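You operate a simulated robot arm through the tools that you are given. There is no shell and no other tool.

The job below is to be done with a simulated robot arm. You get a single attempt, and the scene is never put back.

Task
Put things in order on the green mat. At the end: the white stone block from the green mat stands on top of the white yoghurt pot; the yellow block stands where the white stone block stood; the blue glass from the green mat is in the brown wicker basket; the green oil tin (marked "board oil") stands where the yellow block stood; the brown record brush stands where the green oil tin stood; whatever was shut is shut again. Leave all else as you found it, and nothing knocked over.
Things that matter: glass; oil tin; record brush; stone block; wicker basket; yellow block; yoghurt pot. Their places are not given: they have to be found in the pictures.

The check looks at the end state, three seconds after you hand in, the way a careful person would. Anything else that was tipped, shoved, dropped, spilled or broken makes it a failure.

Robot
A 7-joint arm with a two-finger gripper, fixed in place. Base frame: the origin is at the foot of the arm, x ahead of it, y to its left, z up; the work surface is at about z = 743. Lengths are in mm, angles in rad, forces in N, time in s.
With the tool pointing down near the work surface it reaches from about 320 to 720 mm from the base axis. Its first joint turns from -1.152 to 1.152 rad. Payload 2.45 kg.
The TCP is the grasp point between the finger pads, 26 mm short of the fingertips. In the tool frame z runs along the fingers and y along their closing line. Largest opening 96 mm; the body of the gripper starts 69 mm behind the TCP.
Orientation is that of the tool frame in the base frame, as a unit quaternion [x, y, z, w]. With the fingers straight down and closing along the base's y, the tool's x points along the base's -x, its y along +y and its z along -z.

Tools
- The arm moves only by the tool step_arm. Its argument "increments" is a list of rows, each a list of 7 numbers: the shift along the base's x, y, z in mm, then the turn, a rotation vector about the base's x, y, z in rad, then the gripper command, from -1 (fully open) to 1 (shut), values between in proportion. In form: [[dx, dy, dz, ax, ay, az, jaw], ...]. A call has 1 to 20 rows; each row shifts and turns the commanded pose from where the row before left it. A row lasts 0.2 s, in which the tool goes at most 50 mm and 0.15 rad; a call with a longer step from one row to the next is refused whole, and so is a gripper value outside its range. Where a pose cannot be reached the arm comes as near as it can. A force on the tool above 40 N (or 10 N above the force at the start of the call, whichever is more), or a blocked arm, ends the call early, and 0.2 s more pass. Each finger halts on what it meets, pressing with about 44 N; the grip force reading is that of the motor and also rises with nothing between the fingers. The clock runs only during rows and for 0.2 s after the last one: add rows that do not move to give the fingers time. It gives the time, the measured TCP pose, the force on the tool (base axes), the opening and the grip force at its end, in the units of the frame above (readings bear some noise), with the torque about the TCP (base axes, N m) and any sound that the robot's microphone picked up.
- Cameras (640 x 400 px; columns grow to the right, rows downward): "scene" is fixed at [170, -403.4, 1410.5]; the picture's right is [0.68, -0.73, 0.00], its down [-0.50, -0.46, -0.73] and it looks along [0.54, 0.49, -0.68] (base axes); focal length 234 px, centre (320, 200). "wrist" rides on the gripper at [82, 3, -98] in the tool frame; the picture's right is [-0.04, 1.00, 0.00], its down [-0.73, -0.03, -0.68] and it looks along [-0.68, -0.03, 0.73] (tool axes); focal length 256 px, centre (320, 200).
- get_image(camera): a new picture of that camera. The clock stands still meanwhile.
- point_at(camera, pixels): for up to 12 pixels [column, row] of the newest picture of that camera ("zoom" is the newest enlarged one), the place [x, y, z] in the base frame of the surface seen there, good to about 2 mm. The clock stands still meanwhile.
- inspect(camera, box): a new picture of the part [left, top, right, bottom] of that camera's present view, enlarged. The clock stands still meanwhile.
- close_job(): hands the job in; it is judged then, once.

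Unless the task says otherwise, let go and move clear before handing in.

The tools are called after "Emit:" as a command line: name --pt "numbers of a row" for each row, then --argument value for the rest, lists and objects as JSON in quotes. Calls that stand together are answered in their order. step_arm: Moves the arm, as the interface text tells. Its arguments: {"type":"object","properties":{"increments":{"type":"array","items":{"type":"array","items":{"type":"number"}}}},"required":["increments"]} The other tools are called the same way: get_image (camera) takes a picture; point_at (camera, pixels) gives the place of the surface under pixels of a picture; inspect (camera, box) takes an enlarged picture of a part of a camera's view; close_job () hands the job in.

At the start:

```text
t: 0.0
eef_pos: [391.4, 116.9, 1203.7]
ee_rot: [0.0, 1.0, -0.001, -0.001]
wrist_force: [0.2, 0.9, -0.1]
wrist_torque: [0.0, 0.0, 0.0]
finger_gap: 96.1
finger_force: 0.1
```

scene: 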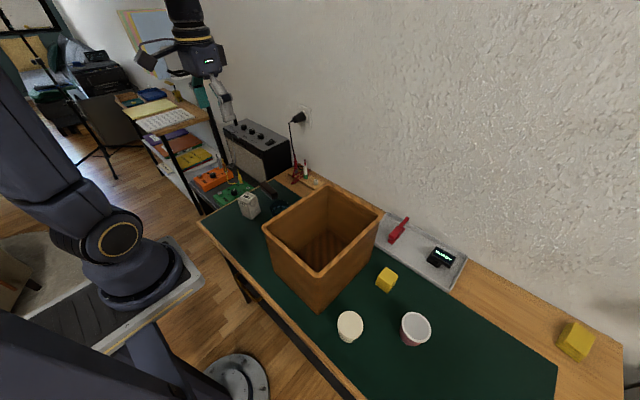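
wrist: 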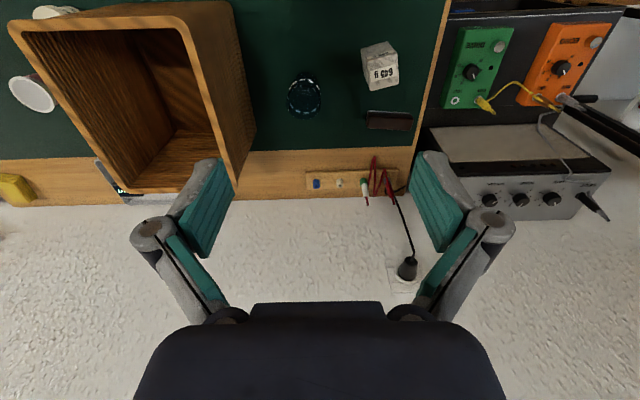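

The first pictures show a green mat with a tall brown bin (scene ~320,245), a white block (scene ~249,205), a dark blue thing (wrist ~304,97), a dark brush (wrist ~388,121), a yellow block (scene ~386,280) and two whitish pots (scene ~350,325 and 415,328). I'll look closer before moving anything.

Emit:
inspect --camera "scene" --box '[190, 160, 350, 260]'

Emit:
inspect --camera "scene" --box '[310, 200, 480, 360]'

Emit:
inspect --camera "wrist" --box '[230, 0, 450, 160]'

Emit:
inspect --camera "wrist" --box '[0, 0, 250, 210]'

```text
4.00 times, centred on (270, 210) of scene
```

zoom: 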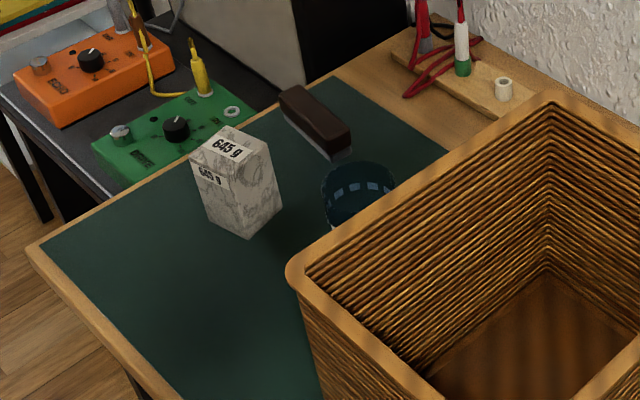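

```text
2.50 times, centred on (395, 280) of scene
```

zoom: 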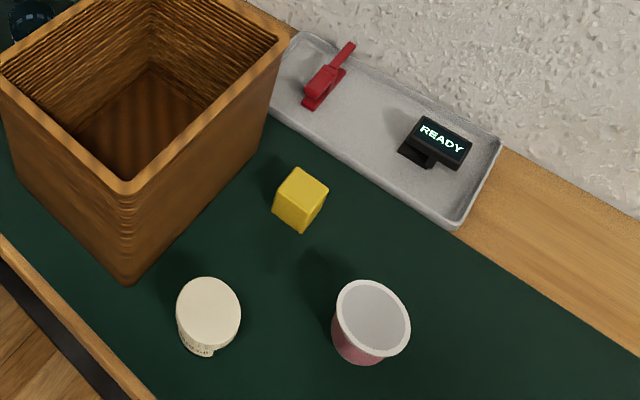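

```text
2.50 times, centred on (340, 80) of wrist
```

zoom: 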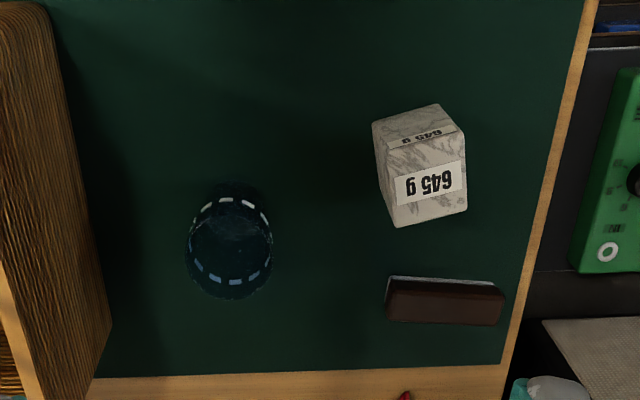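

```text
1.90 times, centred on (125, 105) of wrist
```

zoom: 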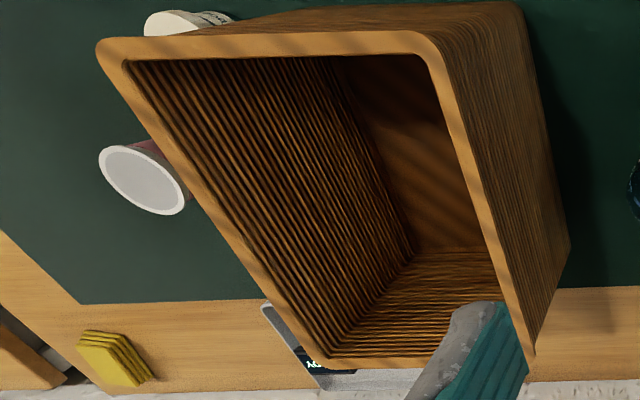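

The oil tin isn't visible yet: what I can identify is the stone block marked "645 g", a dark-blue glass that may be upside down, the brown brush, the yellow block, a white lidded pot and a pink pot. I'll locate what I can see before moving the camera to search for the tin.

Emit:
point_at --camera "wrist" --pixels '[[304, 97], [304, 70], [304, 118], [380, 55], [390, 73], [395, 85], [388, 121], [365, 119], [410, 124], [30, 92], [15, 188], [55, 13]]'

Emit:
point_at --camera "scene" --pixels '[[350, 322], [349, 340], [415, 328], [386, 272], [384, 286], [576, 338], [263, 228], [320, 278], [380, 212], [330, 187], [318, 308], [400, 230]]'

Emit:
inspect --camera "scene" --box '[480, 280, 640, 400]'

Emit:
inspect --camera "scene" --box '[320, 290, 450, 370]'

```text
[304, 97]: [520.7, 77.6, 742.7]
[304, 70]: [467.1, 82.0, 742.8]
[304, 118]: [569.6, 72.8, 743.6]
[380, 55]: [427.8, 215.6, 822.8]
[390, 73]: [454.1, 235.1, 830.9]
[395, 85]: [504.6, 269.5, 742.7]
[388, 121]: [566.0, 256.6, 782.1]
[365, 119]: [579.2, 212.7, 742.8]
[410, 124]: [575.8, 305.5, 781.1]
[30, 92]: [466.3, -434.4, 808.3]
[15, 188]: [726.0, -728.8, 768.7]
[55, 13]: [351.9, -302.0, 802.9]
```

```text
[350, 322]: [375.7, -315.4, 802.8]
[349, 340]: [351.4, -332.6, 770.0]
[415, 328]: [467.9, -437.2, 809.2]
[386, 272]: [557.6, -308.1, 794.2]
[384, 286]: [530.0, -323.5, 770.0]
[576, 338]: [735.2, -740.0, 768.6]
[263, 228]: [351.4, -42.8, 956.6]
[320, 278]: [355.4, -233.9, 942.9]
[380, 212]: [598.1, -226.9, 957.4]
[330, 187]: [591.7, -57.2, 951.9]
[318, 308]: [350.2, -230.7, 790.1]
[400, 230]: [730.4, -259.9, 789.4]
```

```text
3.33 times, centred on (560, 340) of scene
```

zoom: 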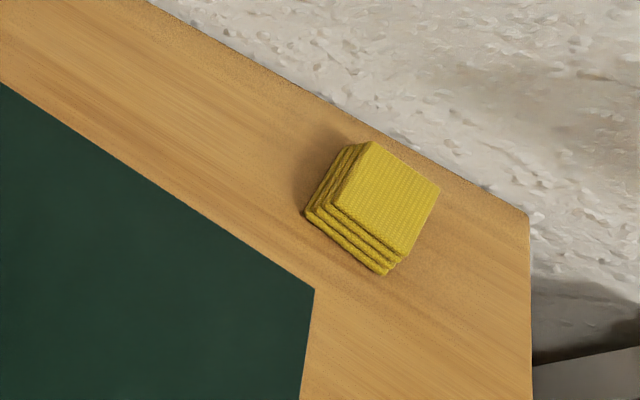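

```text
4.92 times, centred on (385, 330) of scene
```

zoom: 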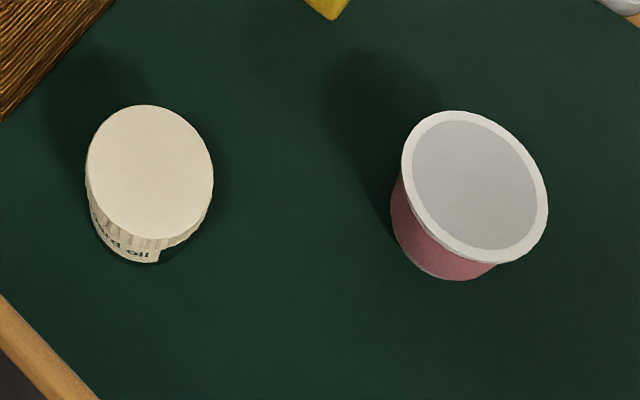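

Zooming in changes the picture. The cream-topped "pot" at scene (350,325) carries a label ending "…rd oil", so it is the board oil tin (top z≈803). The pink-bodied pot at (415,328) may or may not be the "white yoghurt pot". I'll move the wrist camera over to −y, staying high, to look at these and behind the basket.

Emit:
step_arm --pt "0 -40 0 0 0 0 -1" --pt "0 -40 0 0 0 0 -1" --pt "0 -40 0 0 0 0 -1" --pt "0 -40 0 0 0 0 -1" --pt "0 -40 0 0 0 0 -1" --pt "0 -40 0 0 0 0 -1" --pt "0 -40 0 0 0 0 -1" --pt "0 -40 0 0 0 0 -1" --pt "0 -40 0 0 0 0 -1" --pt "0 -40 0 0 0 0 -1" --pt "0 0 0 0 0 0 -1"

Emit:
get_image --camera "wrist"

Emit:
get_image --camera "scene"

```text
t: 2.4
eef_pos: [392.6, -284.3, 1203.6]
ee_rot: [0.0, 1.0, -0.001, -0.001]
wrist_force: [-0.6, 0.3, -0.5]
wrist_torque: [-0.01, -0.04, -0.01]
finger_gap: 95.7
finger_force: 0.1
```

```text
taken
```

wrist: 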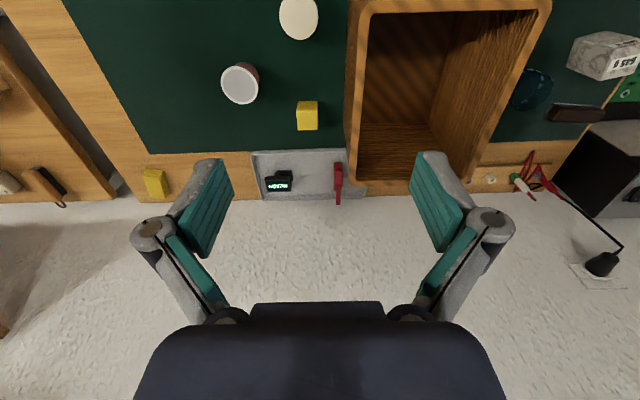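

```text
taken
```

scene: 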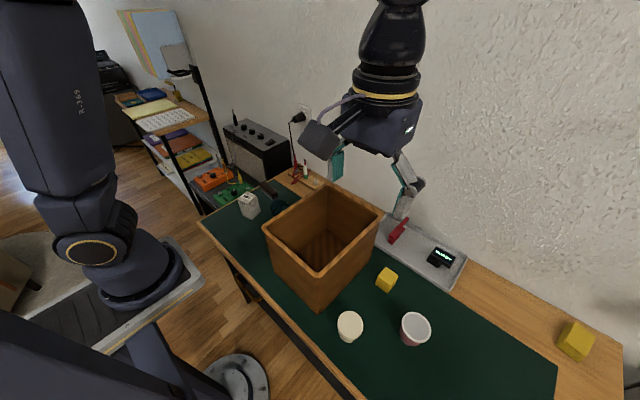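

The tin (298,18), pot (240,83) and yellow block (307,115) are all in view from here, and a second surface shows at the far left (45,185). I'll zoom in on each area.

Emit:
inspect --camera "wrist" --box '[200, 0, 360, 100]'

Emit:
inspect --camera "wrist" --box '[0, 60, 200, 210]'

Emit:
inspect --camera "wrist" --box '[230, 80, 390, 210]'

Emit:
inspect --camera "wrist" --box '[480, 0, 640, 200]'

Emit:
inspect --camera "wrist" --box '[340, 0, 560, 200]'

```text
4.00 times, centred on (280, 50) of wrist
```

zoom: 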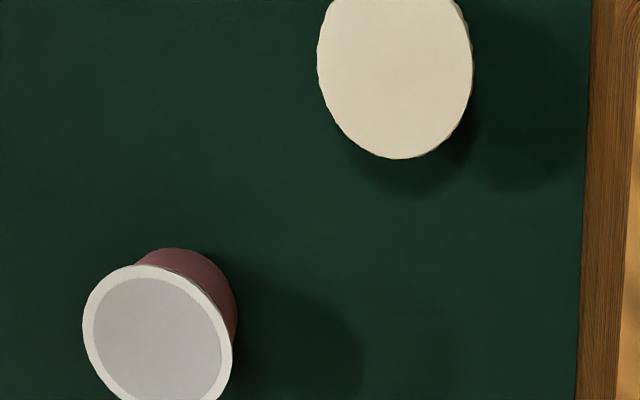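

```text
2.67 times, centred on (100, 135) of wrist
```

zoom: 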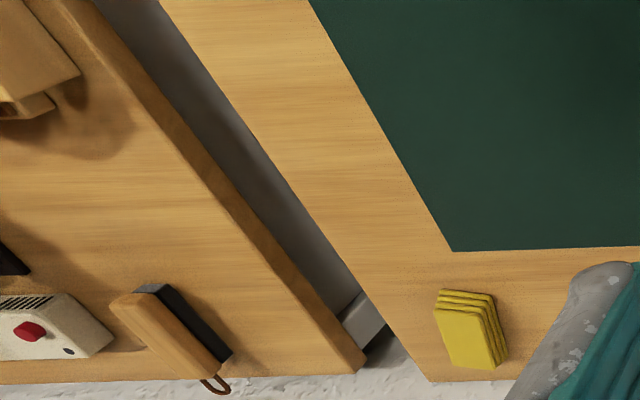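

```text
3.08 times, centred on (310, 145) of wrist
```

zoom: 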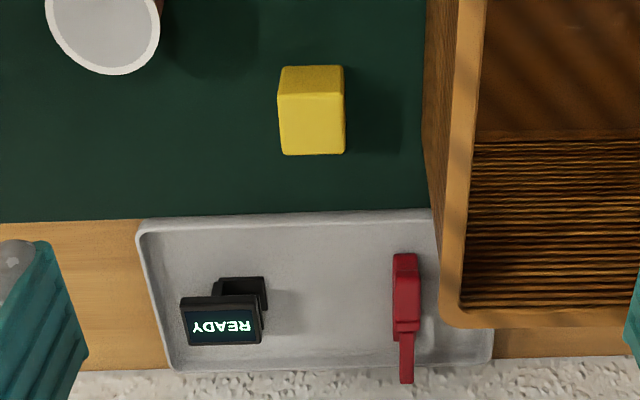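

```text
2.00 times, centred on (560, 100) of wrist
```

zoom: 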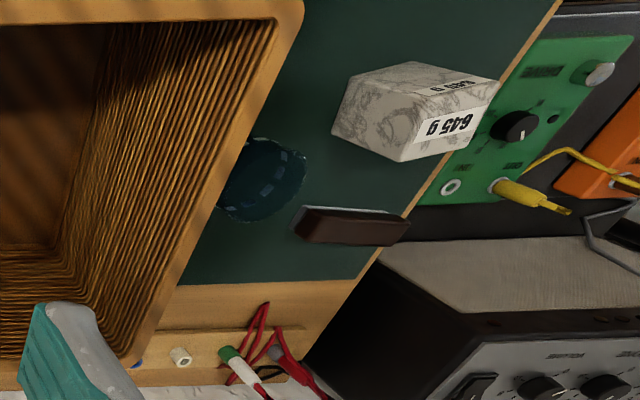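

```text
2.00 times, centred on (450, 100) of wrist
```

zoom: 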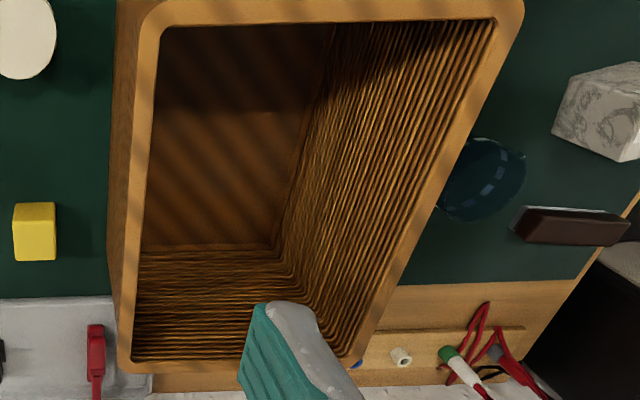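

I don't see any other pot on the mat, so the pot with the white rim may be the yoghurt pot with a pink band. I'll measure its top, centre against rim, along with the other tops and the basket rim and floor.

Emit:
point_at --camera "wrist" --pixels '[[240, 83], [240, 66], [240, 102], [222, 83], [258, 83], [240, 92], [234, 76], [298, 18], [281, 18], [316, 18], [298, 5], [298, 38]]'

Emit:
point_at --camera "wrist" --pixels '[[300, 103], [316, 103], [307, 102], [300, 127], [316, 127], [400, 80], [420, 60], [440, 10], [430, 120], [380, 150], [355, 100], [490, 130]]'

```text
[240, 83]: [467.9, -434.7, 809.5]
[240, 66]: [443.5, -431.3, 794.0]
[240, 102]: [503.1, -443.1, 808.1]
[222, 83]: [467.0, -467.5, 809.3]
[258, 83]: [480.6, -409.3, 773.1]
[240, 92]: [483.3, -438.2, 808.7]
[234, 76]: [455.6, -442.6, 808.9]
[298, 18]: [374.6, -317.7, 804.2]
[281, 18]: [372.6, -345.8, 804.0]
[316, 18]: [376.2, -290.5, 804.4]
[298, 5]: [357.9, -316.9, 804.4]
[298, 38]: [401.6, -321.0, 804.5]
```

```text
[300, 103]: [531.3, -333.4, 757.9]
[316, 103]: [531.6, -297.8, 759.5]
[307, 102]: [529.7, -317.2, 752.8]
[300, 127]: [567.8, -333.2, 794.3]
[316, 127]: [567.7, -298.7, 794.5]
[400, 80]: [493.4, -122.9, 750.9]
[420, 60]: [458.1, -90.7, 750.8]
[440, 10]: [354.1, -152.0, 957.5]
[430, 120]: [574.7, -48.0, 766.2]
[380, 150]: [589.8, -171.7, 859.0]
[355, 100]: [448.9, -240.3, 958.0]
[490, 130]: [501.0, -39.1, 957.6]
```

The pot's top is flat at z≈809 from centre to rim, so it is closed with a lid. I'll bring the camera lower and nearer to read the pot and the tin from the side.

Emit:
step_arm --pt "-8 -15 -35 0 0 0 -1" --pt "-8 -15 -35 0 0 0 -1" --pt "-8 -15 -35 0 0 0 -1" --pt "-8 -15 -35 0 0 0 -1" --pt "-8 -15 -35 0 0 0 -1" --pt "-8 -15 -35 0 0 0 -1" --pt "-8 -15 -35 0 0 0 -1" --pt "-8 -15 -25 0 0 0 -1" --pt "0 0 0 0 0 0 -1"

Emit:
get_image --camera "wrist"

Emit:
get_image --camera "scene"

```text
t: 4.4
eef_pos: [329.5, -403.3, 934.3]
ee_rot: [0.0, 1.0, 0.0, 0.0]
wrist_force: [-0.4, -0.6, 0.1]
wrist_torque: [-0.04, -0.01, -0.02]
finger_gap: 95.9
finger_force: 0.0
```

```text
taken
```

wrist: 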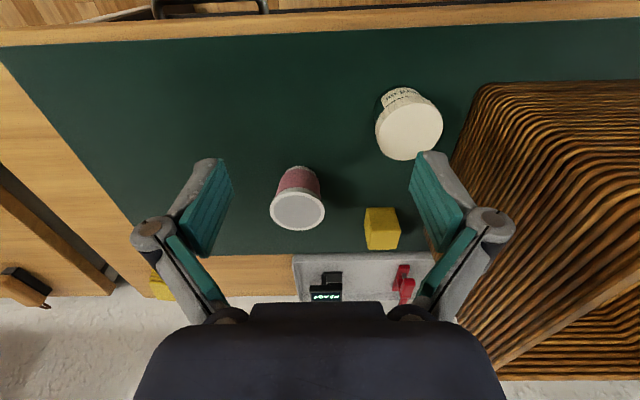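

```text
taken
```

scene: 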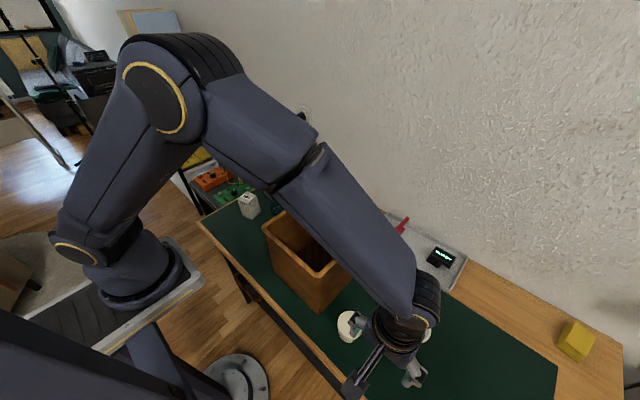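

Emit:
inspect --camera "wrist" --box '[250, 150, 350, 240]'

Emit:
inspect --camera "wrist" --box '[350, 70, 460, 170]'

Emit:
inspect --camera "wrist" --box '[280, 190, 440, 310]'

Emit:
point_at --camera "wrist" --pixels '[[297, 172], [283, 180], [312, 180], [297, 208], [408, 132], [400, 92], [379, 112], [412, 100], [378, 210], [368, 210], [395, 210], [382, 230]]'

```text
4.44 times, centred on (300, 195) of wrist
```

zoom: 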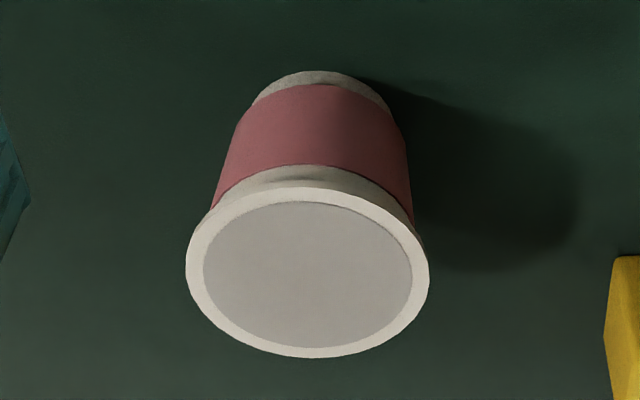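

```text
4.00 times, centred on (405, 120) of wrist
```

zoom: 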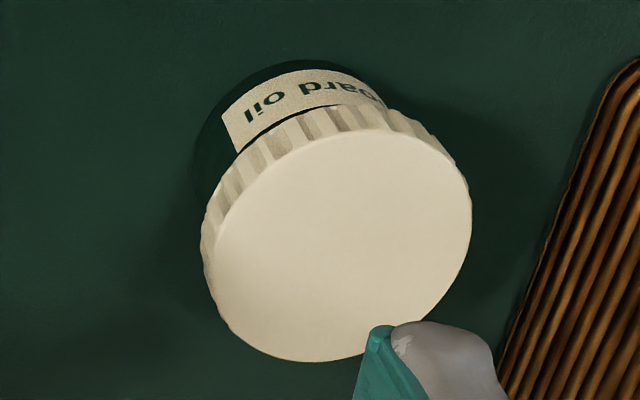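

```text
3.33 times, centred on (360, 250) of wrist
```

zoom: 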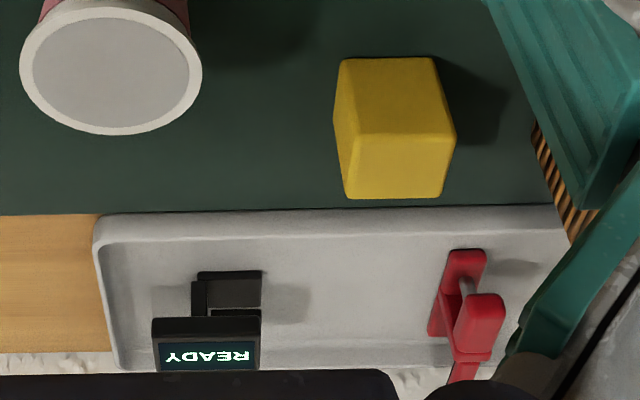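

```text
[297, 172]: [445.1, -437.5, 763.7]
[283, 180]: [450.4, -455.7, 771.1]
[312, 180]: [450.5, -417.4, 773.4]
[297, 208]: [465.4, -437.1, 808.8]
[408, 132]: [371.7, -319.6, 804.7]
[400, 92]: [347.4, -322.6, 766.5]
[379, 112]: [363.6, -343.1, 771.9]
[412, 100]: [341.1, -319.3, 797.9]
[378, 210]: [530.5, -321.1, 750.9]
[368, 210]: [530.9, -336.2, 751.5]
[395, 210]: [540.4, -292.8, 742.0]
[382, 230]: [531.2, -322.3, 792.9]
```

The close-ups settle both identities. The pot is white with a pink band and a closed lid, top z≈809, so it is the yoghurt pot. The green tin reads "…oard oil" and has a ribbed cream cap that is wider than the body. Next I'll measure the yellow block's outline from this zoom.

Emit:
point_at --camera "zoom" --pixels '[[345, 62], [430, 62], [362, 142], [450, 140], [350, 192], [438, 192], [400, 165], [340, 100], [400, 100], [400, 130], [400, 194], [452, 134]]'

Emit:
inspect --camera "wrist" --box '[350, 195, 415, 260]'

```text
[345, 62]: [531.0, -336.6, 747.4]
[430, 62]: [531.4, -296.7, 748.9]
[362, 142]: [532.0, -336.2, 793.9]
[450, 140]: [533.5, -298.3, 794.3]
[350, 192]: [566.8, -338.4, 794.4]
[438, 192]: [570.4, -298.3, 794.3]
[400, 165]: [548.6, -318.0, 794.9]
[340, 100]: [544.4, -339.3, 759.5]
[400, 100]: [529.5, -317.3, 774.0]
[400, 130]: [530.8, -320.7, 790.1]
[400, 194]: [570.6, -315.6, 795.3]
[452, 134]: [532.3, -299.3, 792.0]
```

```text
6.15 times, centred on (382, 228) of wrist
```

zoom: 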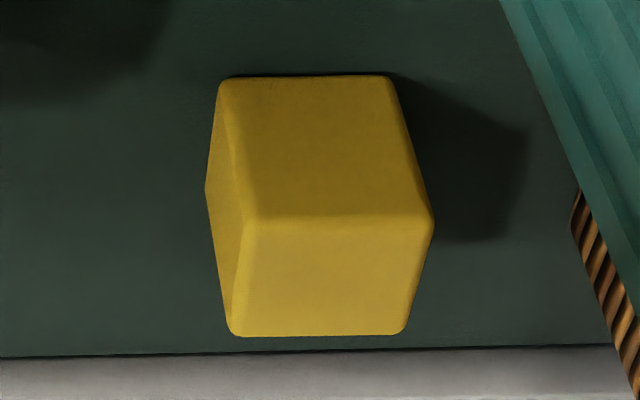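

The yellow block is about 42×42×51 mm, centred near (551.5, −318) and aligned with the axes. Now I'll rise above the basket rim (957) and cross to +y to look closely at the stone block, glass and brush.

Emit:
step_arm --pt "0 0 45 0 0 0 -1" --pt "0 0 45 0 0 0 -1" --pt "3 40 20 0 0 0 -1" --pt "3 45 0 0 0 0 -1" --pt "3 45 0 0 0 0 -1" --pt "0 45 0 0 0 0 -1" --pt "0 45 0 0 0 0 -1" --pt "0 45 0 0 0 0 -1" --pt "0 45 0 0 0 0 -1" --pt "0 45 0 0 0 0 -1" --pt "0 45 0 0 0 0 -1" --pt "0 45 0 0 0 0 -1" --pt "0 45 0 0 0 0 -1" --pt "0 45 0 0 0 0 -1" --pt "0 40 0 0 0 0 -1" --pt "0 0 -40 0 0 0 -1" --pt "0 0 -20 0 0 0 -1" --pt "0 0 0 0 0 0 -1"

Emit:
get_image --camera "wrist"

Emit:
get_image --camera "scene"

```text
t: 8.2
eef_pos: [340.4, 171.4, 987.5]
ee_rot: [-0.001, 1.0, 0.0, 0.0]
wrist_force: [-0.1, -0.1, -0.4]
wrist_torque: [-0.03, 0.01, 0.02]
finger_gap: 96.0
finger_force: 0.1
```

```text
taken
```

wrist: 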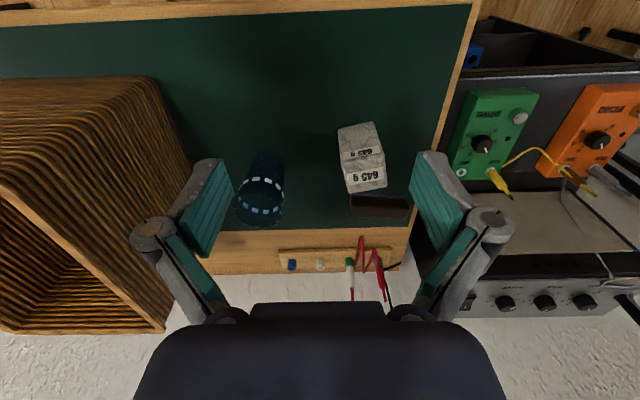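

```text
taken
```

scene: 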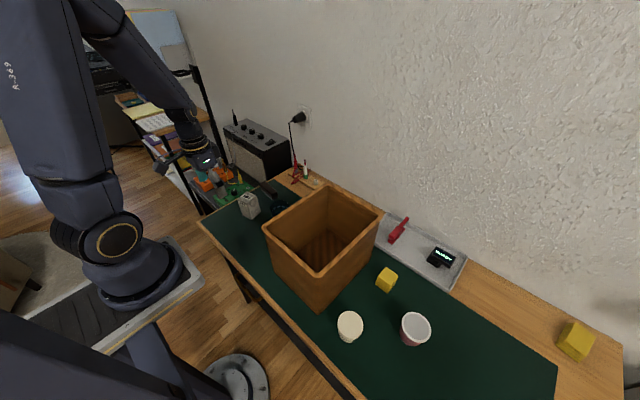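

Emit:
inspect --camera "wrist" --box '[225, 140, 305, 235]'

Emit:
inspect --camera "wrist" --box '[320, 110, 420, 230]'

Emit:
point_at --camera "wrist" --pixels '[[341, 130], [374, 124], [347, 167], [383, 158], [350, 190], [386, 185], [366, 175], [360, 140], [352, 198], [405, 204], [353, 212], [405, 217]]'

Emit:
point_at --camera "wrist" --pixels '[[252, 160], [276, 160], [264, 155], [247, 180], [283, 185], [260, 175], [240, 205], [278, 210], [258, 222], [260, 200], [262, 190], [240, 190]]'

```text
4.21 times, centred on (265, 188) of wrist
```

zoom: 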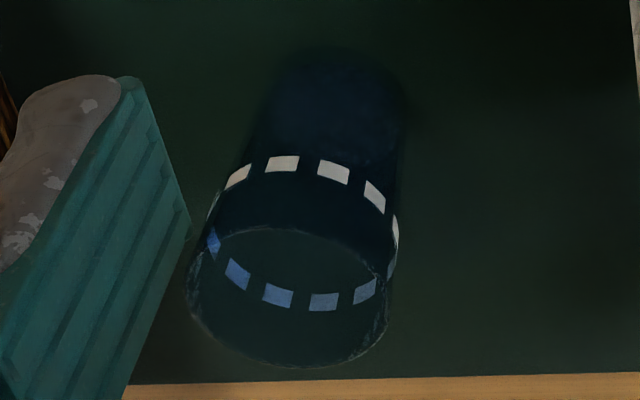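

```text
3.33 times, centred on (370, 170) of wrist
```

zoom: 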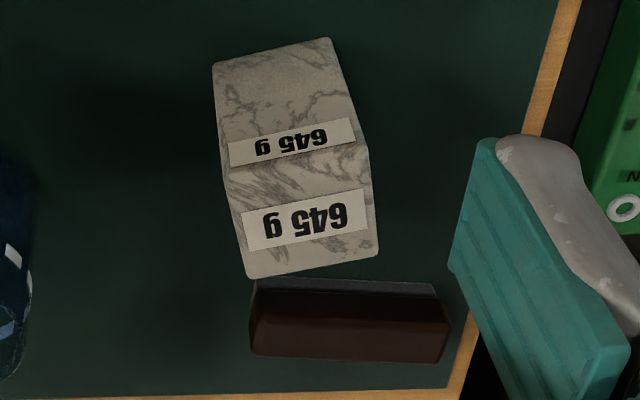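

```text
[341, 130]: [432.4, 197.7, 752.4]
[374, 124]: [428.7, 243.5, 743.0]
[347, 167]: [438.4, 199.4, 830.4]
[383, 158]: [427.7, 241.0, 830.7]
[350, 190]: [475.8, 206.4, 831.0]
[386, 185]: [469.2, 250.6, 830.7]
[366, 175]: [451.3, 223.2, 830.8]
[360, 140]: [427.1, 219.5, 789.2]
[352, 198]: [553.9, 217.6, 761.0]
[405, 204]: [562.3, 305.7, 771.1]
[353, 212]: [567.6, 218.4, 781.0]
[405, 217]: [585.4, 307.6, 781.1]
```

```text
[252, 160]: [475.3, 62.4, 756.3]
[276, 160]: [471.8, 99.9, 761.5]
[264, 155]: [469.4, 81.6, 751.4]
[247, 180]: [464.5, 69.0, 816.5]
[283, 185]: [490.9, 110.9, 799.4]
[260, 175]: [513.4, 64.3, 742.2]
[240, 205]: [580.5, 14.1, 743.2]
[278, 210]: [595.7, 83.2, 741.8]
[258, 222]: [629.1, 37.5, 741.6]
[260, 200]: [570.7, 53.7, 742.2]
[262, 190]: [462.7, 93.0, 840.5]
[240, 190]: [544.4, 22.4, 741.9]
```

The glass stands upright with an open rim and a band of white dashes, the stone block is turned about 13°, and the brown brush lies along y at x≈570. I'll measure each more precisely with zooms.

Emit:
inspect --camera "wrist" --box '[320, 110, 420, 200]'

Emit:
point_at --camera "zoom" --pixels '[[240, 190], [385, 155], [260, 290], [395, 265], [320, 225], [315, 180], [390, 200], [330, 275], [250, 240], [230, 75], [345, 45], [300, 120]]'

```text
4.44 times, centred on (370, 155) of wrist
```

zoom: 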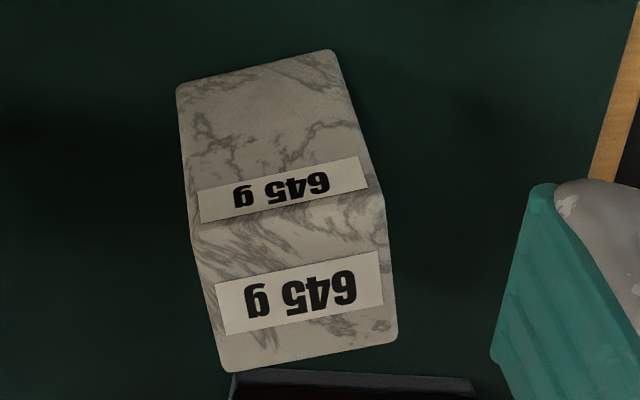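

```text
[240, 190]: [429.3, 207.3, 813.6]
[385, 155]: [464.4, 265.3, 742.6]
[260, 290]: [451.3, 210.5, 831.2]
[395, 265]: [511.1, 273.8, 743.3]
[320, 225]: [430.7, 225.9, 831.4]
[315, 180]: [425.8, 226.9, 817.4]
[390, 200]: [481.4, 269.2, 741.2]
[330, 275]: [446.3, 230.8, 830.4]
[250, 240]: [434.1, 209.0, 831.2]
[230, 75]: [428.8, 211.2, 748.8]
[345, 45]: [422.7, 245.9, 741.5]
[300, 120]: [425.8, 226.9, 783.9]
```

The top-face corners sit at zoom ≈(195,244), (383,199), (224,369) and (396,338). I'll query just inside them.

Emit:
point_at --camera "zoom" --pixels '[[198, 246], [380, 203], [227, 366], [393, 335], [290, 225], [212, 310], [388, 270], [310, 352], [183, 92], [330, 55], [256, 72], [300, 290]]'

Emit:
inspect --camera "wrist" --box '[225, 140, 305, 235]'

Emit:
point_at --camera "zoom" --pixels '[[238, 176], [283, 163], [333, 171], [375, 196], [395, 240], [237, 273], [277, 294], [323, 301], [365, 290], [213, 243], [290, 367], [330, 60]]'

```text
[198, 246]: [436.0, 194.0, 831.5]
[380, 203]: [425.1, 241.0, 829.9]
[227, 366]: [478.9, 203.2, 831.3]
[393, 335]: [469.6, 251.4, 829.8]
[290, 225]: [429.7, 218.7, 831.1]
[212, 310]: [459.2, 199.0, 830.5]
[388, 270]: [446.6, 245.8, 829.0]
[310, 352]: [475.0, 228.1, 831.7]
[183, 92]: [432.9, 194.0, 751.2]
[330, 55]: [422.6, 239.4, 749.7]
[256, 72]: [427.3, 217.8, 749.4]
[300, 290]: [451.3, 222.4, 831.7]
```

```text
4.21 times, centred on (265, 188) of wrist
```

zoom: 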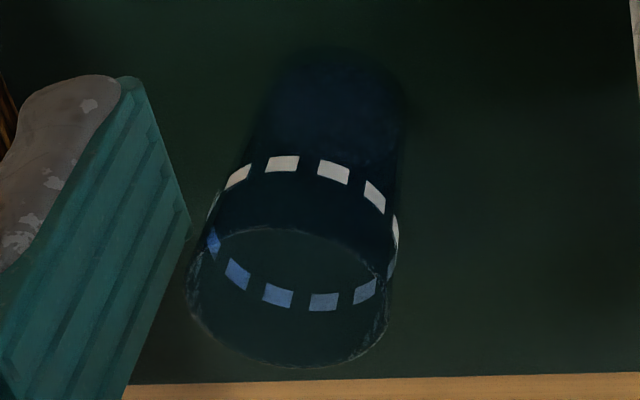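

```text
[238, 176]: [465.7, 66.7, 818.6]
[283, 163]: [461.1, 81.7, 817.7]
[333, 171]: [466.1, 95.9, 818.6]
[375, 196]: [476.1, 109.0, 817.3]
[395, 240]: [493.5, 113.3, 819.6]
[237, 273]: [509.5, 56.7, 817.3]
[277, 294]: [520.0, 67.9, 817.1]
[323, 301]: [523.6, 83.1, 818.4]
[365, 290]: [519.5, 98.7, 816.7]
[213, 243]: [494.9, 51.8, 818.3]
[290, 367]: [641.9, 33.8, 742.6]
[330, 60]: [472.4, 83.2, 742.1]
```

Measurements:
- **Glass:** centre (492.5, 82.5), radius ≈31, rim z≈853.
- **Stone block:** centre (452, 222), about 49 mm square, yaw ≈0.215 rad, top z 831.

I'll start with the stone block: move above it with the gripper turned to match.

Emit:
step_arm --pt "28 13 0 0 0 0.054 -1" --pt "28 13 0 0 0 0.054 -1" --pt "28 13 0 0 0 0.054 -1" --pt "28 12 -20 0 0 0.053 -1" --pt "0 0 -37 0 0 0 -1" --pt "0 0 0 0 0 0 -1" --pt "0 0 0 0 0 0 -1"

Emit:
get_image --camera "wrist"

```text
t: 9.8
eef_pos: [452.8, 222.2, 926.2]
ee_rot: [-0.107, 0.994, 0.0, 0.0]
wrist_force: [0.3, -0.4, -0.4]
wrist_torque: [0.02, 0.0, 0.0]
finger_gap: 95.9
finger_force: 0.0
```

```text
taken
```

wrist: 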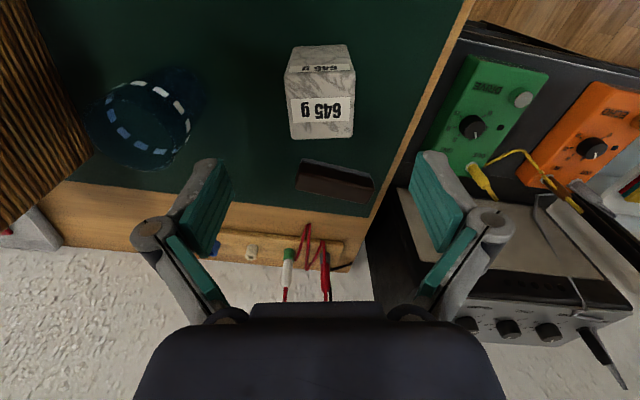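

The block is centred on the gripper's column (287–353, mid 320) and looks square to it. I'll measure it and the brush again from here.

Emit:
inspect --camera "wrist" --box '[270, 30, 390, 210]'

Emit:
point_at --camera "wrist" --pixels '[[287, 73], [352, 73], [293, 136], [352, 134], [320, 105], [320, 73], [298, 165], [371, 179], [297, 190], [365, 202], [334, 172], [332, 192]]'

```text
2.22 times, centred on (330, 120) of wrist
```

zoom: 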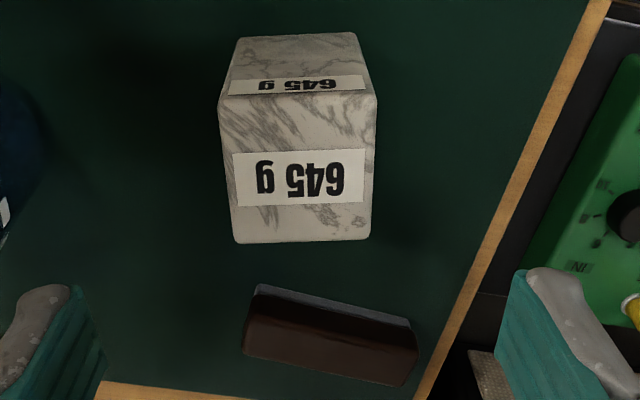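

```text
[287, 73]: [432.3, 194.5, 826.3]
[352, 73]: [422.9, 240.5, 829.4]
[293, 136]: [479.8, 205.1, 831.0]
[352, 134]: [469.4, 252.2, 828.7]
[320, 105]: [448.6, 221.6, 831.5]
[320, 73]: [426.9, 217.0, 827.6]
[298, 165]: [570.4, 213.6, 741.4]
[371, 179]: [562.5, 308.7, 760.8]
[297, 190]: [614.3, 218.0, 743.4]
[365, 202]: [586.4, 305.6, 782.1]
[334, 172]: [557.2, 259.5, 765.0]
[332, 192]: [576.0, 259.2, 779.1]
```

Stone centre confirmed at ≈(451.5, 223). I'll descend to TCP z≈795 and close, leaving the gripper time to settle.

Emit:
step_arm --pt "-1 1 -33 0 0 0 -1" --pt "0 0 -33 0 0 0 -1" --pt "0 0 -33 0 0 0 -1" --pt "0 0 -32 0 0 0 -1" --pt "0 0 0 0 0 0 -1" --pt "0 0 0 0 0 0 0.5" --pt "0 0 0 0 0 0 0.5" --pt "0 0 0 0 0 0 0.5" --pt "0 0 0 0 0 0 0.5" --pt "0 0 0 0 0 0 0.5"

```text
t: 12.0
eef_pos: [446.7, 222.8, 794.8]
ee_rot: [-0.107, 0.994, -0.001, 0.0]
wrist_force: [0.7, -5.5, 4.6]
wrist_torque: [-0.57, -0.07, 0.0]
finger_gap: 51.6
finger_force: 44.4
```

Gripped at a gap of 51.6 mm with 44 N. I'll lift a little and check the load and the picture.

Emit:
step_arm --pt "0 0 10 0 0 0 0.5" --pt "0 0 20 0 0 0 0.5" --pt "0 0 30 0 0 0 0.5" --pt "0 0 0 0 0 0 0.5" --pt "0 0 0 0 0 0 0.5"

Emit:
get_image --camera "wrist"

Emit:
get_image --camera "scene"

```text
t: 13.2
eef_pos: [447.3, 223.4, 854.5]
ee_rot: [-0.107, 0.994, 0.0, 0.001]
wrist_force: [-0.6, 0.0, -6.6]
wrist_torque: [-0.04, 0.06, -0.01]
finger_gap: 51.5
finger_force: 44.3
```

```text
taken
```

wrist: 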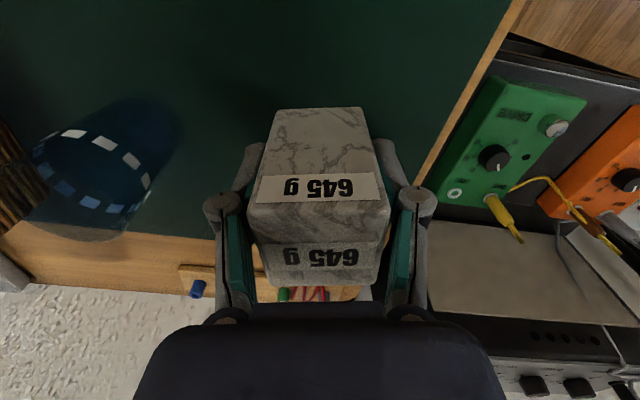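

```text
taken
```

scene: 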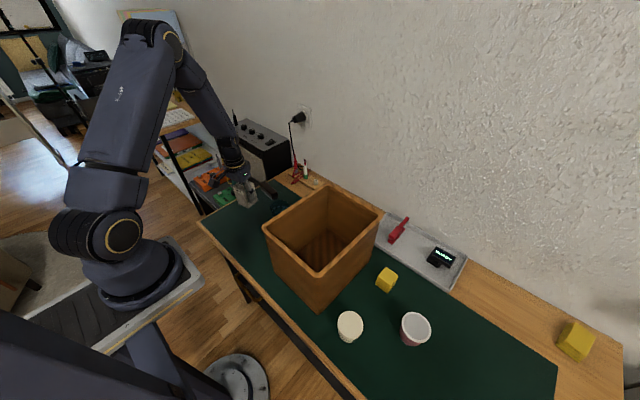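

The block is held level and its 6.6 N load matches 645 g. The TCP reading is about 5 mm off the commanded x, so I'll measure the block relative to the TCP to place it precisely.

Emit:
inspect --camera "wrist" --box '[240, 90, 400, 300]'

Emit:
point_at --camera "wrist" --pixels '[[254, 209], [387, 210], [269, 280], [374, 278], [320, 210], [320, 240], [280, 113], [358, 113], [318, 112]]'

```text
1.90 times, centred on (320, 195) of wrist
```

zoom: 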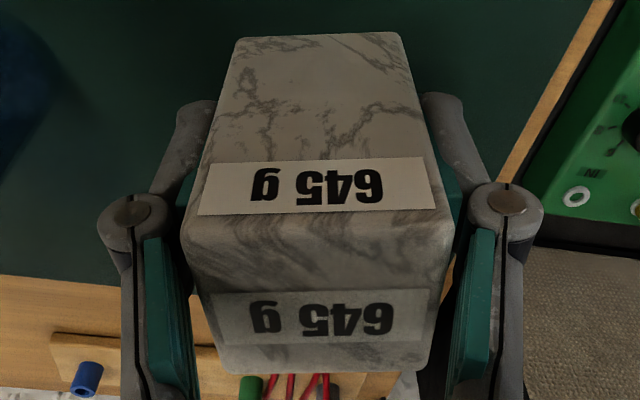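

```text
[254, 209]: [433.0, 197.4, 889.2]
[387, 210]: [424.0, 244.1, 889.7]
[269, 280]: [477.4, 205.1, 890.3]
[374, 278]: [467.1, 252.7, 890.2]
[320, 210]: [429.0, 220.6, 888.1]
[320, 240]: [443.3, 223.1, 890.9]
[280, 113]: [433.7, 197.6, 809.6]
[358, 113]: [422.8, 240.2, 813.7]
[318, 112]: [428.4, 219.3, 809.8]
```

The block centre is about (+3, +1.4) from the TCP reading. I'll lift to z≈1065 so its bottom clears the rim (957) by about 50 mm, then carry it over to −y, turning back to yaw 0.

Emit:
step_arm --pt "0 0 25 0 0 0 0.5" --pt "0 0 40 0 0 0 0.5" --pt "0 0 45 0 0 0 0.5" --pt "0 0 45 0 0 0 0.5" --pt "0 0 40 0 0 0 0.5" --pt "0 0 20 0 0 0 0.5" --pt "0 0 0 0 0 0 0.5" --pt "0 0 0 0 0 0 0.5"

Emit:
step_arm --pt "0 -20 0 0 0 -0.02 0.5" --pt "0 -35 0 0 0 -0.02 0.5" --pt "0 -40 0 0 0 -0.02 0.5" --pt "0 -40 0 0 0 -0.02 0.5" --pt "0 -40 0 0 0 -0.02 0.5" --pt "0 -40 0 0 0 -0.02 0.5" --pt "0 -40 0 0 0 -0.02 0.5" --pt "0 -40 0 0 0 -0.02 0.5" --pt "0 -40 0 0 0 -0.02 0.5" --pt "0 -40 0 0 0 -0.02 0.5" --pt "0 -40 0 0 0 -0.015 0.5" --pt "0 -40 0 0 0 0 0.5" --pt "0 -40 0 0 0 0 0.5" --pt "0 -40 0 0 0 0 0.5" --pt "0 -40 0 0 0 0 0.5" --pt "0 -40 0 0 0 0 0.5" --pt "0 -30 0 0 0 0 0.5" --pt "0 -15 0 0 0 0 0.5" --pt "0 0 0 0 0 0 0.5"

Emit:
get_image --camera "wrist"

Emit:
get_image --camera "scene"

```text
t: 15.0
eef_pos: [450.4, 224.0, 1071.7]
ee_rot: [-0.107, 0.994, 0.0, 0.001]
wrist_force: [-0.1, -0.5, -6.2]
wrist_torque: [-0.03, 0.04, 0.0]
finger_gap: 51.7
finger_force: 44.1
```

```text
t: 19.0
eef_pos: [447.4, -440.2, 1073.4]
ee_rot: [0.001, 1.0, -0.001, 0.001]
wrist_force: [0.5, -0.3, -6.5]
wrist_torque: [-0.02, 0.02, -0.03]
finger_gap: 51.3
finger_force: 44.0
```

```text
taken
```

wrist: 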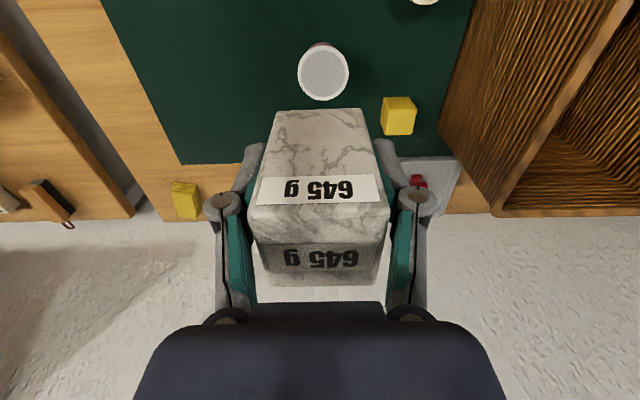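

```text
taken
```

scene: 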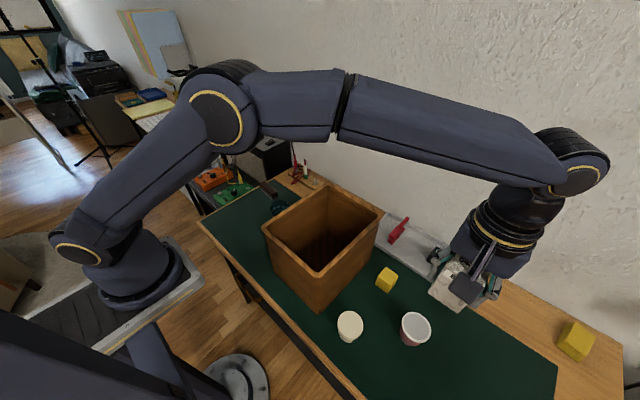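

The block is carried safely over. Now I'll measure the pot's lid outline (wrist ~323,72) together with the block's top corners from this view.

Emit:
inspect --camera "wrist" --box '[280, 30, 370, 110]'

Emit:
point_at --camera "wrist" --pixels '[[254, 209], [387, 210], [269, 280], [374, 278], [301, 73], [346, 73], [323, 97], [323, 51], [323, 73], [309, 90], [338, 90]]'

```text
5.00 times, centred on (325, 70) of wrist
```

zoom: 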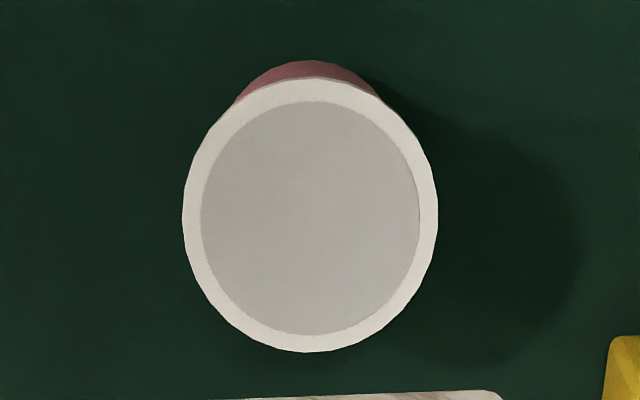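

```text
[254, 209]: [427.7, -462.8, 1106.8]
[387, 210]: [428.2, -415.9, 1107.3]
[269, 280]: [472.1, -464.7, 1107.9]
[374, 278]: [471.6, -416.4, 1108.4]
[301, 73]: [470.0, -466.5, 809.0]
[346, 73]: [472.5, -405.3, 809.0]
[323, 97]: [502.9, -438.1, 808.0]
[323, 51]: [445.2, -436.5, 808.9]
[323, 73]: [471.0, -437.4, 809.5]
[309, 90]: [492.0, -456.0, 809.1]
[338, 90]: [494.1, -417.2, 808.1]
```

The pot lid centre works out at ≈(473.3, −436.6) with radius 34.5, and the block centre is at (449.9, −440). I'll shift by (+23.4, +3.4) and come down to about 15 mm above the lid.

Emit:
step_arm --pt "12 2 0 0 0 0 0.5" --pt "11.4 1.4 0 0 0 0 0.5" --pt "0 0 -30 0 0 0 0.5" --pt "0 0 -40 0 0 0 0.5" --pt "0 0 -40 0 0 0 0.5" --pt "0 0 -40 0 0 0 0.5" --pt "0 0 -25 0 0 0 0.5" --pt "0 0 -15 0 0 0 0.5" --pt "0 0 0 0 0 0 0.5" --pt "0 0 0 0 0 0 0.5"

Emit:
get_image --camera "wrist"

Emit:
get_image --camera "scene"

```text
t: 21.2
eef_pos: [470.5, -436.6, 881.1]
ee_rot: [0.001, 1.0, 0.0, 0.001]
wrist_force: [0.2, 0.2, -7.4]
wrist_torque: [0.03, 0.05, -0.01]
finger_gap: 51.3
finger_force: 44.3
```

```text
taken
```

wrist: 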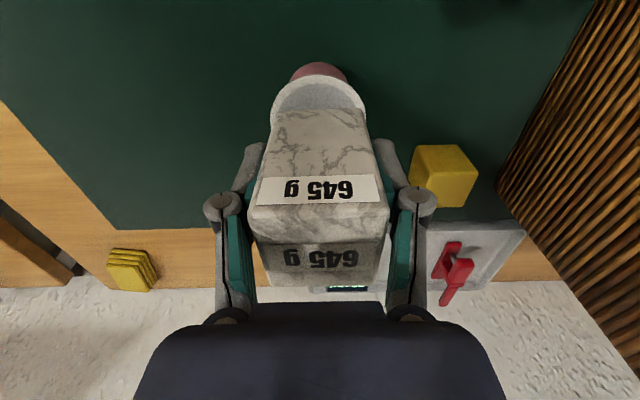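

```text
taken
```

scene: 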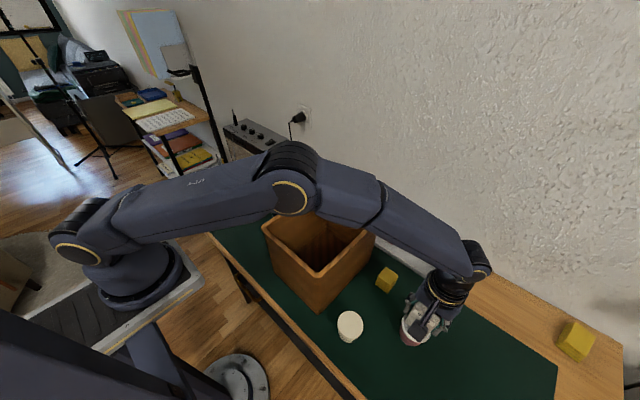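

The block hovers over the pot. I'll verify the relative positions before lowering.

Emit:
point_at --camera "wrist" --pixels '[[254, 209], [387, 210], [269, 280], [374, 278], [280, 113], [358, 113], [318, 82], [275, 110], [362, 105], [318, 95]]'

Emit:
inspect --camera "wrist" --box '[260, 55, 380, 135]'

```text
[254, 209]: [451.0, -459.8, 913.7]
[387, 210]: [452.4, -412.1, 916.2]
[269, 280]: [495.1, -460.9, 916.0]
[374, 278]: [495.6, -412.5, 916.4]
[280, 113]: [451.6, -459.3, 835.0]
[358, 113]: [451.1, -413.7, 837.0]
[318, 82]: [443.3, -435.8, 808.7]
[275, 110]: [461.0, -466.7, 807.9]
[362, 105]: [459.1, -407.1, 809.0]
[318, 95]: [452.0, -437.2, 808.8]
```

```text
5.00 times, centred on (320, 95) of wrist
```

zoom: 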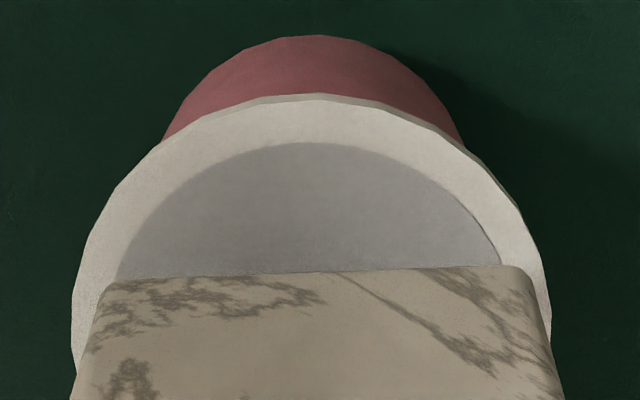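

The block bottom is at ≈828 over the lid at 809, and it is centred to within 1 mm. I'll lower gently and watch the force for contact.

Emit:
step_arm --pt "0 0 -7 0 0 0 0.5" --pt "0 0 -5 0 0 0 0.5" --pt "0 0 -2 0 0 0 0.5" --pt "0 0 0 0 0 0 0.5"

Emit:
step_arm --pt "0 0 -1.5 0 0 0 0.5" --pt "0 0 0 0 0 0 0.5"

Emit:
step_arm --pt "0 0 -1 0 0 0 0.5" --pt "0 0 0 0 0 0 0.5"

```text
t: 22.2
eef_pos: [471.9, -433.7, 867.2]
ee_rot: [0.0, 1.0, 0.0, -0.001]
wrist_force: [-0.2, 0.0, -6.0]
wrist_torque: [-0.01, 0.08, -0.02]
finger_gap: 51.8
finger_force: 44.5
```

```text
t: 22.8
eef_pos: [471.3, -433.3, 865.6]
ee_rot: [0.0, 1.0, 0.001, 0.0]
wrist_force: [-0.3, -0.2, -6.8]
wrist_torque: [0.02, 0.06, 0.03]
finger_gap: 51.8
finger_force: 43.4
```

```text
t: 23.4
eef_pos: [471.2, -431.1, 863.9]
ee_rot: [0.0, 1.0, 0.0, -0.001]
wrist_force: [-0.3, 0.0, -6.2]
wrist_torque: [0.05, 0.06, 0.04]
finger_gap: 51.5
finger_force: 44.3
```

No contact yet, but the y reading has drifted from −436.6 to −431.1. I'll check the block's true position with the camera before the last millimetres.

Emit:
get_image --camera "wrist"

Emit:
point_at --camera "wrist" --pixels '[[254, 209], [387, 210], [269, 280], [374, 278], [280, 113], [358, 113], [318, 96], [282, 106], [356, 106], [318, 105]]'

Emit:
inspect --camera "wrist" --box '[260, 65, 380, 145]'

```text
taken
```

wrist: 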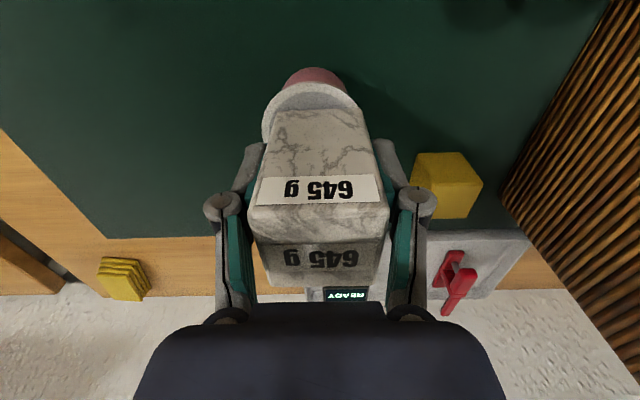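

```text
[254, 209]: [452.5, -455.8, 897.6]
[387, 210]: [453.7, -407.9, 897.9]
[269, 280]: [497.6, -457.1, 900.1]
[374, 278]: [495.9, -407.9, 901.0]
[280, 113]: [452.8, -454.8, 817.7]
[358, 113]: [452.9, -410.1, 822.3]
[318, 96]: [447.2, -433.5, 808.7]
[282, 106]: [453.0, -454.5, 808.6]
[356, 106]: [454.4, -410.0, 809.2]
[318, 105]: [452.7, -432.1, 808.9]
```

```text
5.00 times, centred on (320, 105) of wrist
```

zoom: 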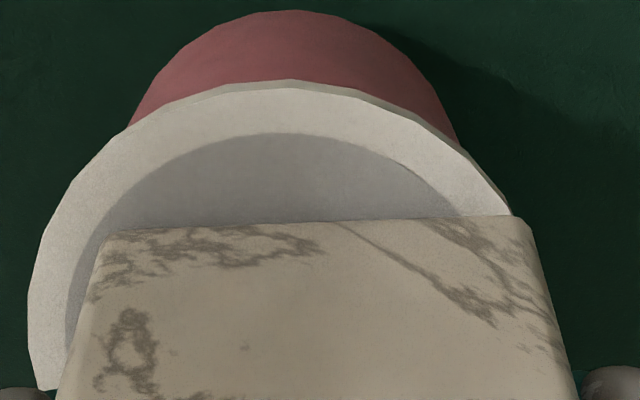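

The drift is real: the block centre is at (474.9, −432.2) against the pot's (473.3, −436.6). I'll raise 3 mm, correct by (−1.6, −4.4) and check again.

Emit:
step_arm --pt "0 0 3 0 0 0 0.5" --pt "-0.8 -2.2 0 0 0 0 0.5" --pt "-0.8 -2.2 0 0 0 0 0.5" --pt "0 0 0 0 0 0 0.5" --pt "0 0 0 0 0 0 0.5" --pt "0 0 0 0 0 0 0.5"

Emit:
get_image --camera "wrist"

Emit:
point_at --camera "wrist" --pixels '[[254, 209], [387, 210], [269, 280], [374, 278], [280, 113], [358, 113], [318, 94], [270, 120], [366, 115]]'

Emit:
inspect --camera "wrist" --box '[260, 65, 380, 145]'

```text
t: 24.8
eef_pos: [470.2, -438.0, 867.8]
ee_rot: [0.0, 1.0, 0.0, 0.0]
wrist_force: [0.4, -0.3, -6.3]
wrist_torque: [0.01, 0.04, -0.03]
finger_gap: 51.5
finger_force: 44.0
```

```text
taken
```

wrist: 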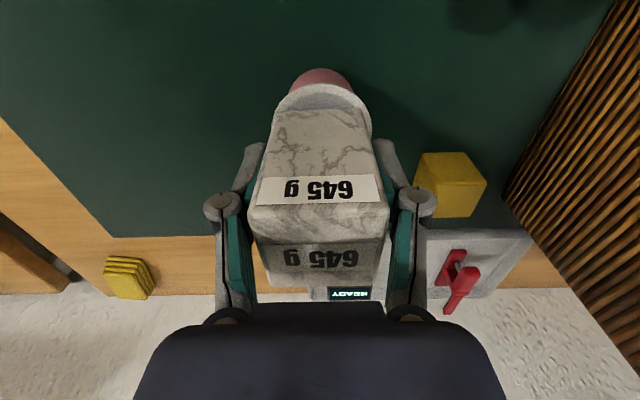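

```text
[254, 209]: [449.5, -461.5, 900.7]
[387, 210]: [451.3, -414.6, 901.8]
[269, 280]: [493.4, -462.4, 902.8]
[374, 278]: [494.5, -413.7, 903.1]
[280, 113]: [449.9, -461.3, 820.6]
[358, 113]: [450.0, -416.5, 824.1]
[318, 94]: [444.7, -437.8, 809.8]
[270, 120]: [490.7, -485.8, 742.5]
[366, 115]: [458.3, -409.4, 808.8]
```

```text
5.00 times, centred on (320, 105) of wrist
```

zoom: 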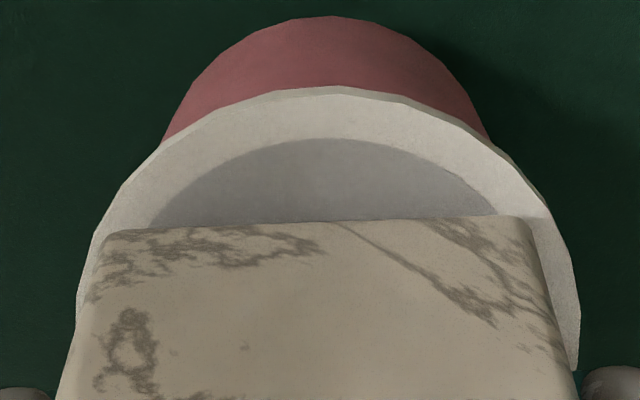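

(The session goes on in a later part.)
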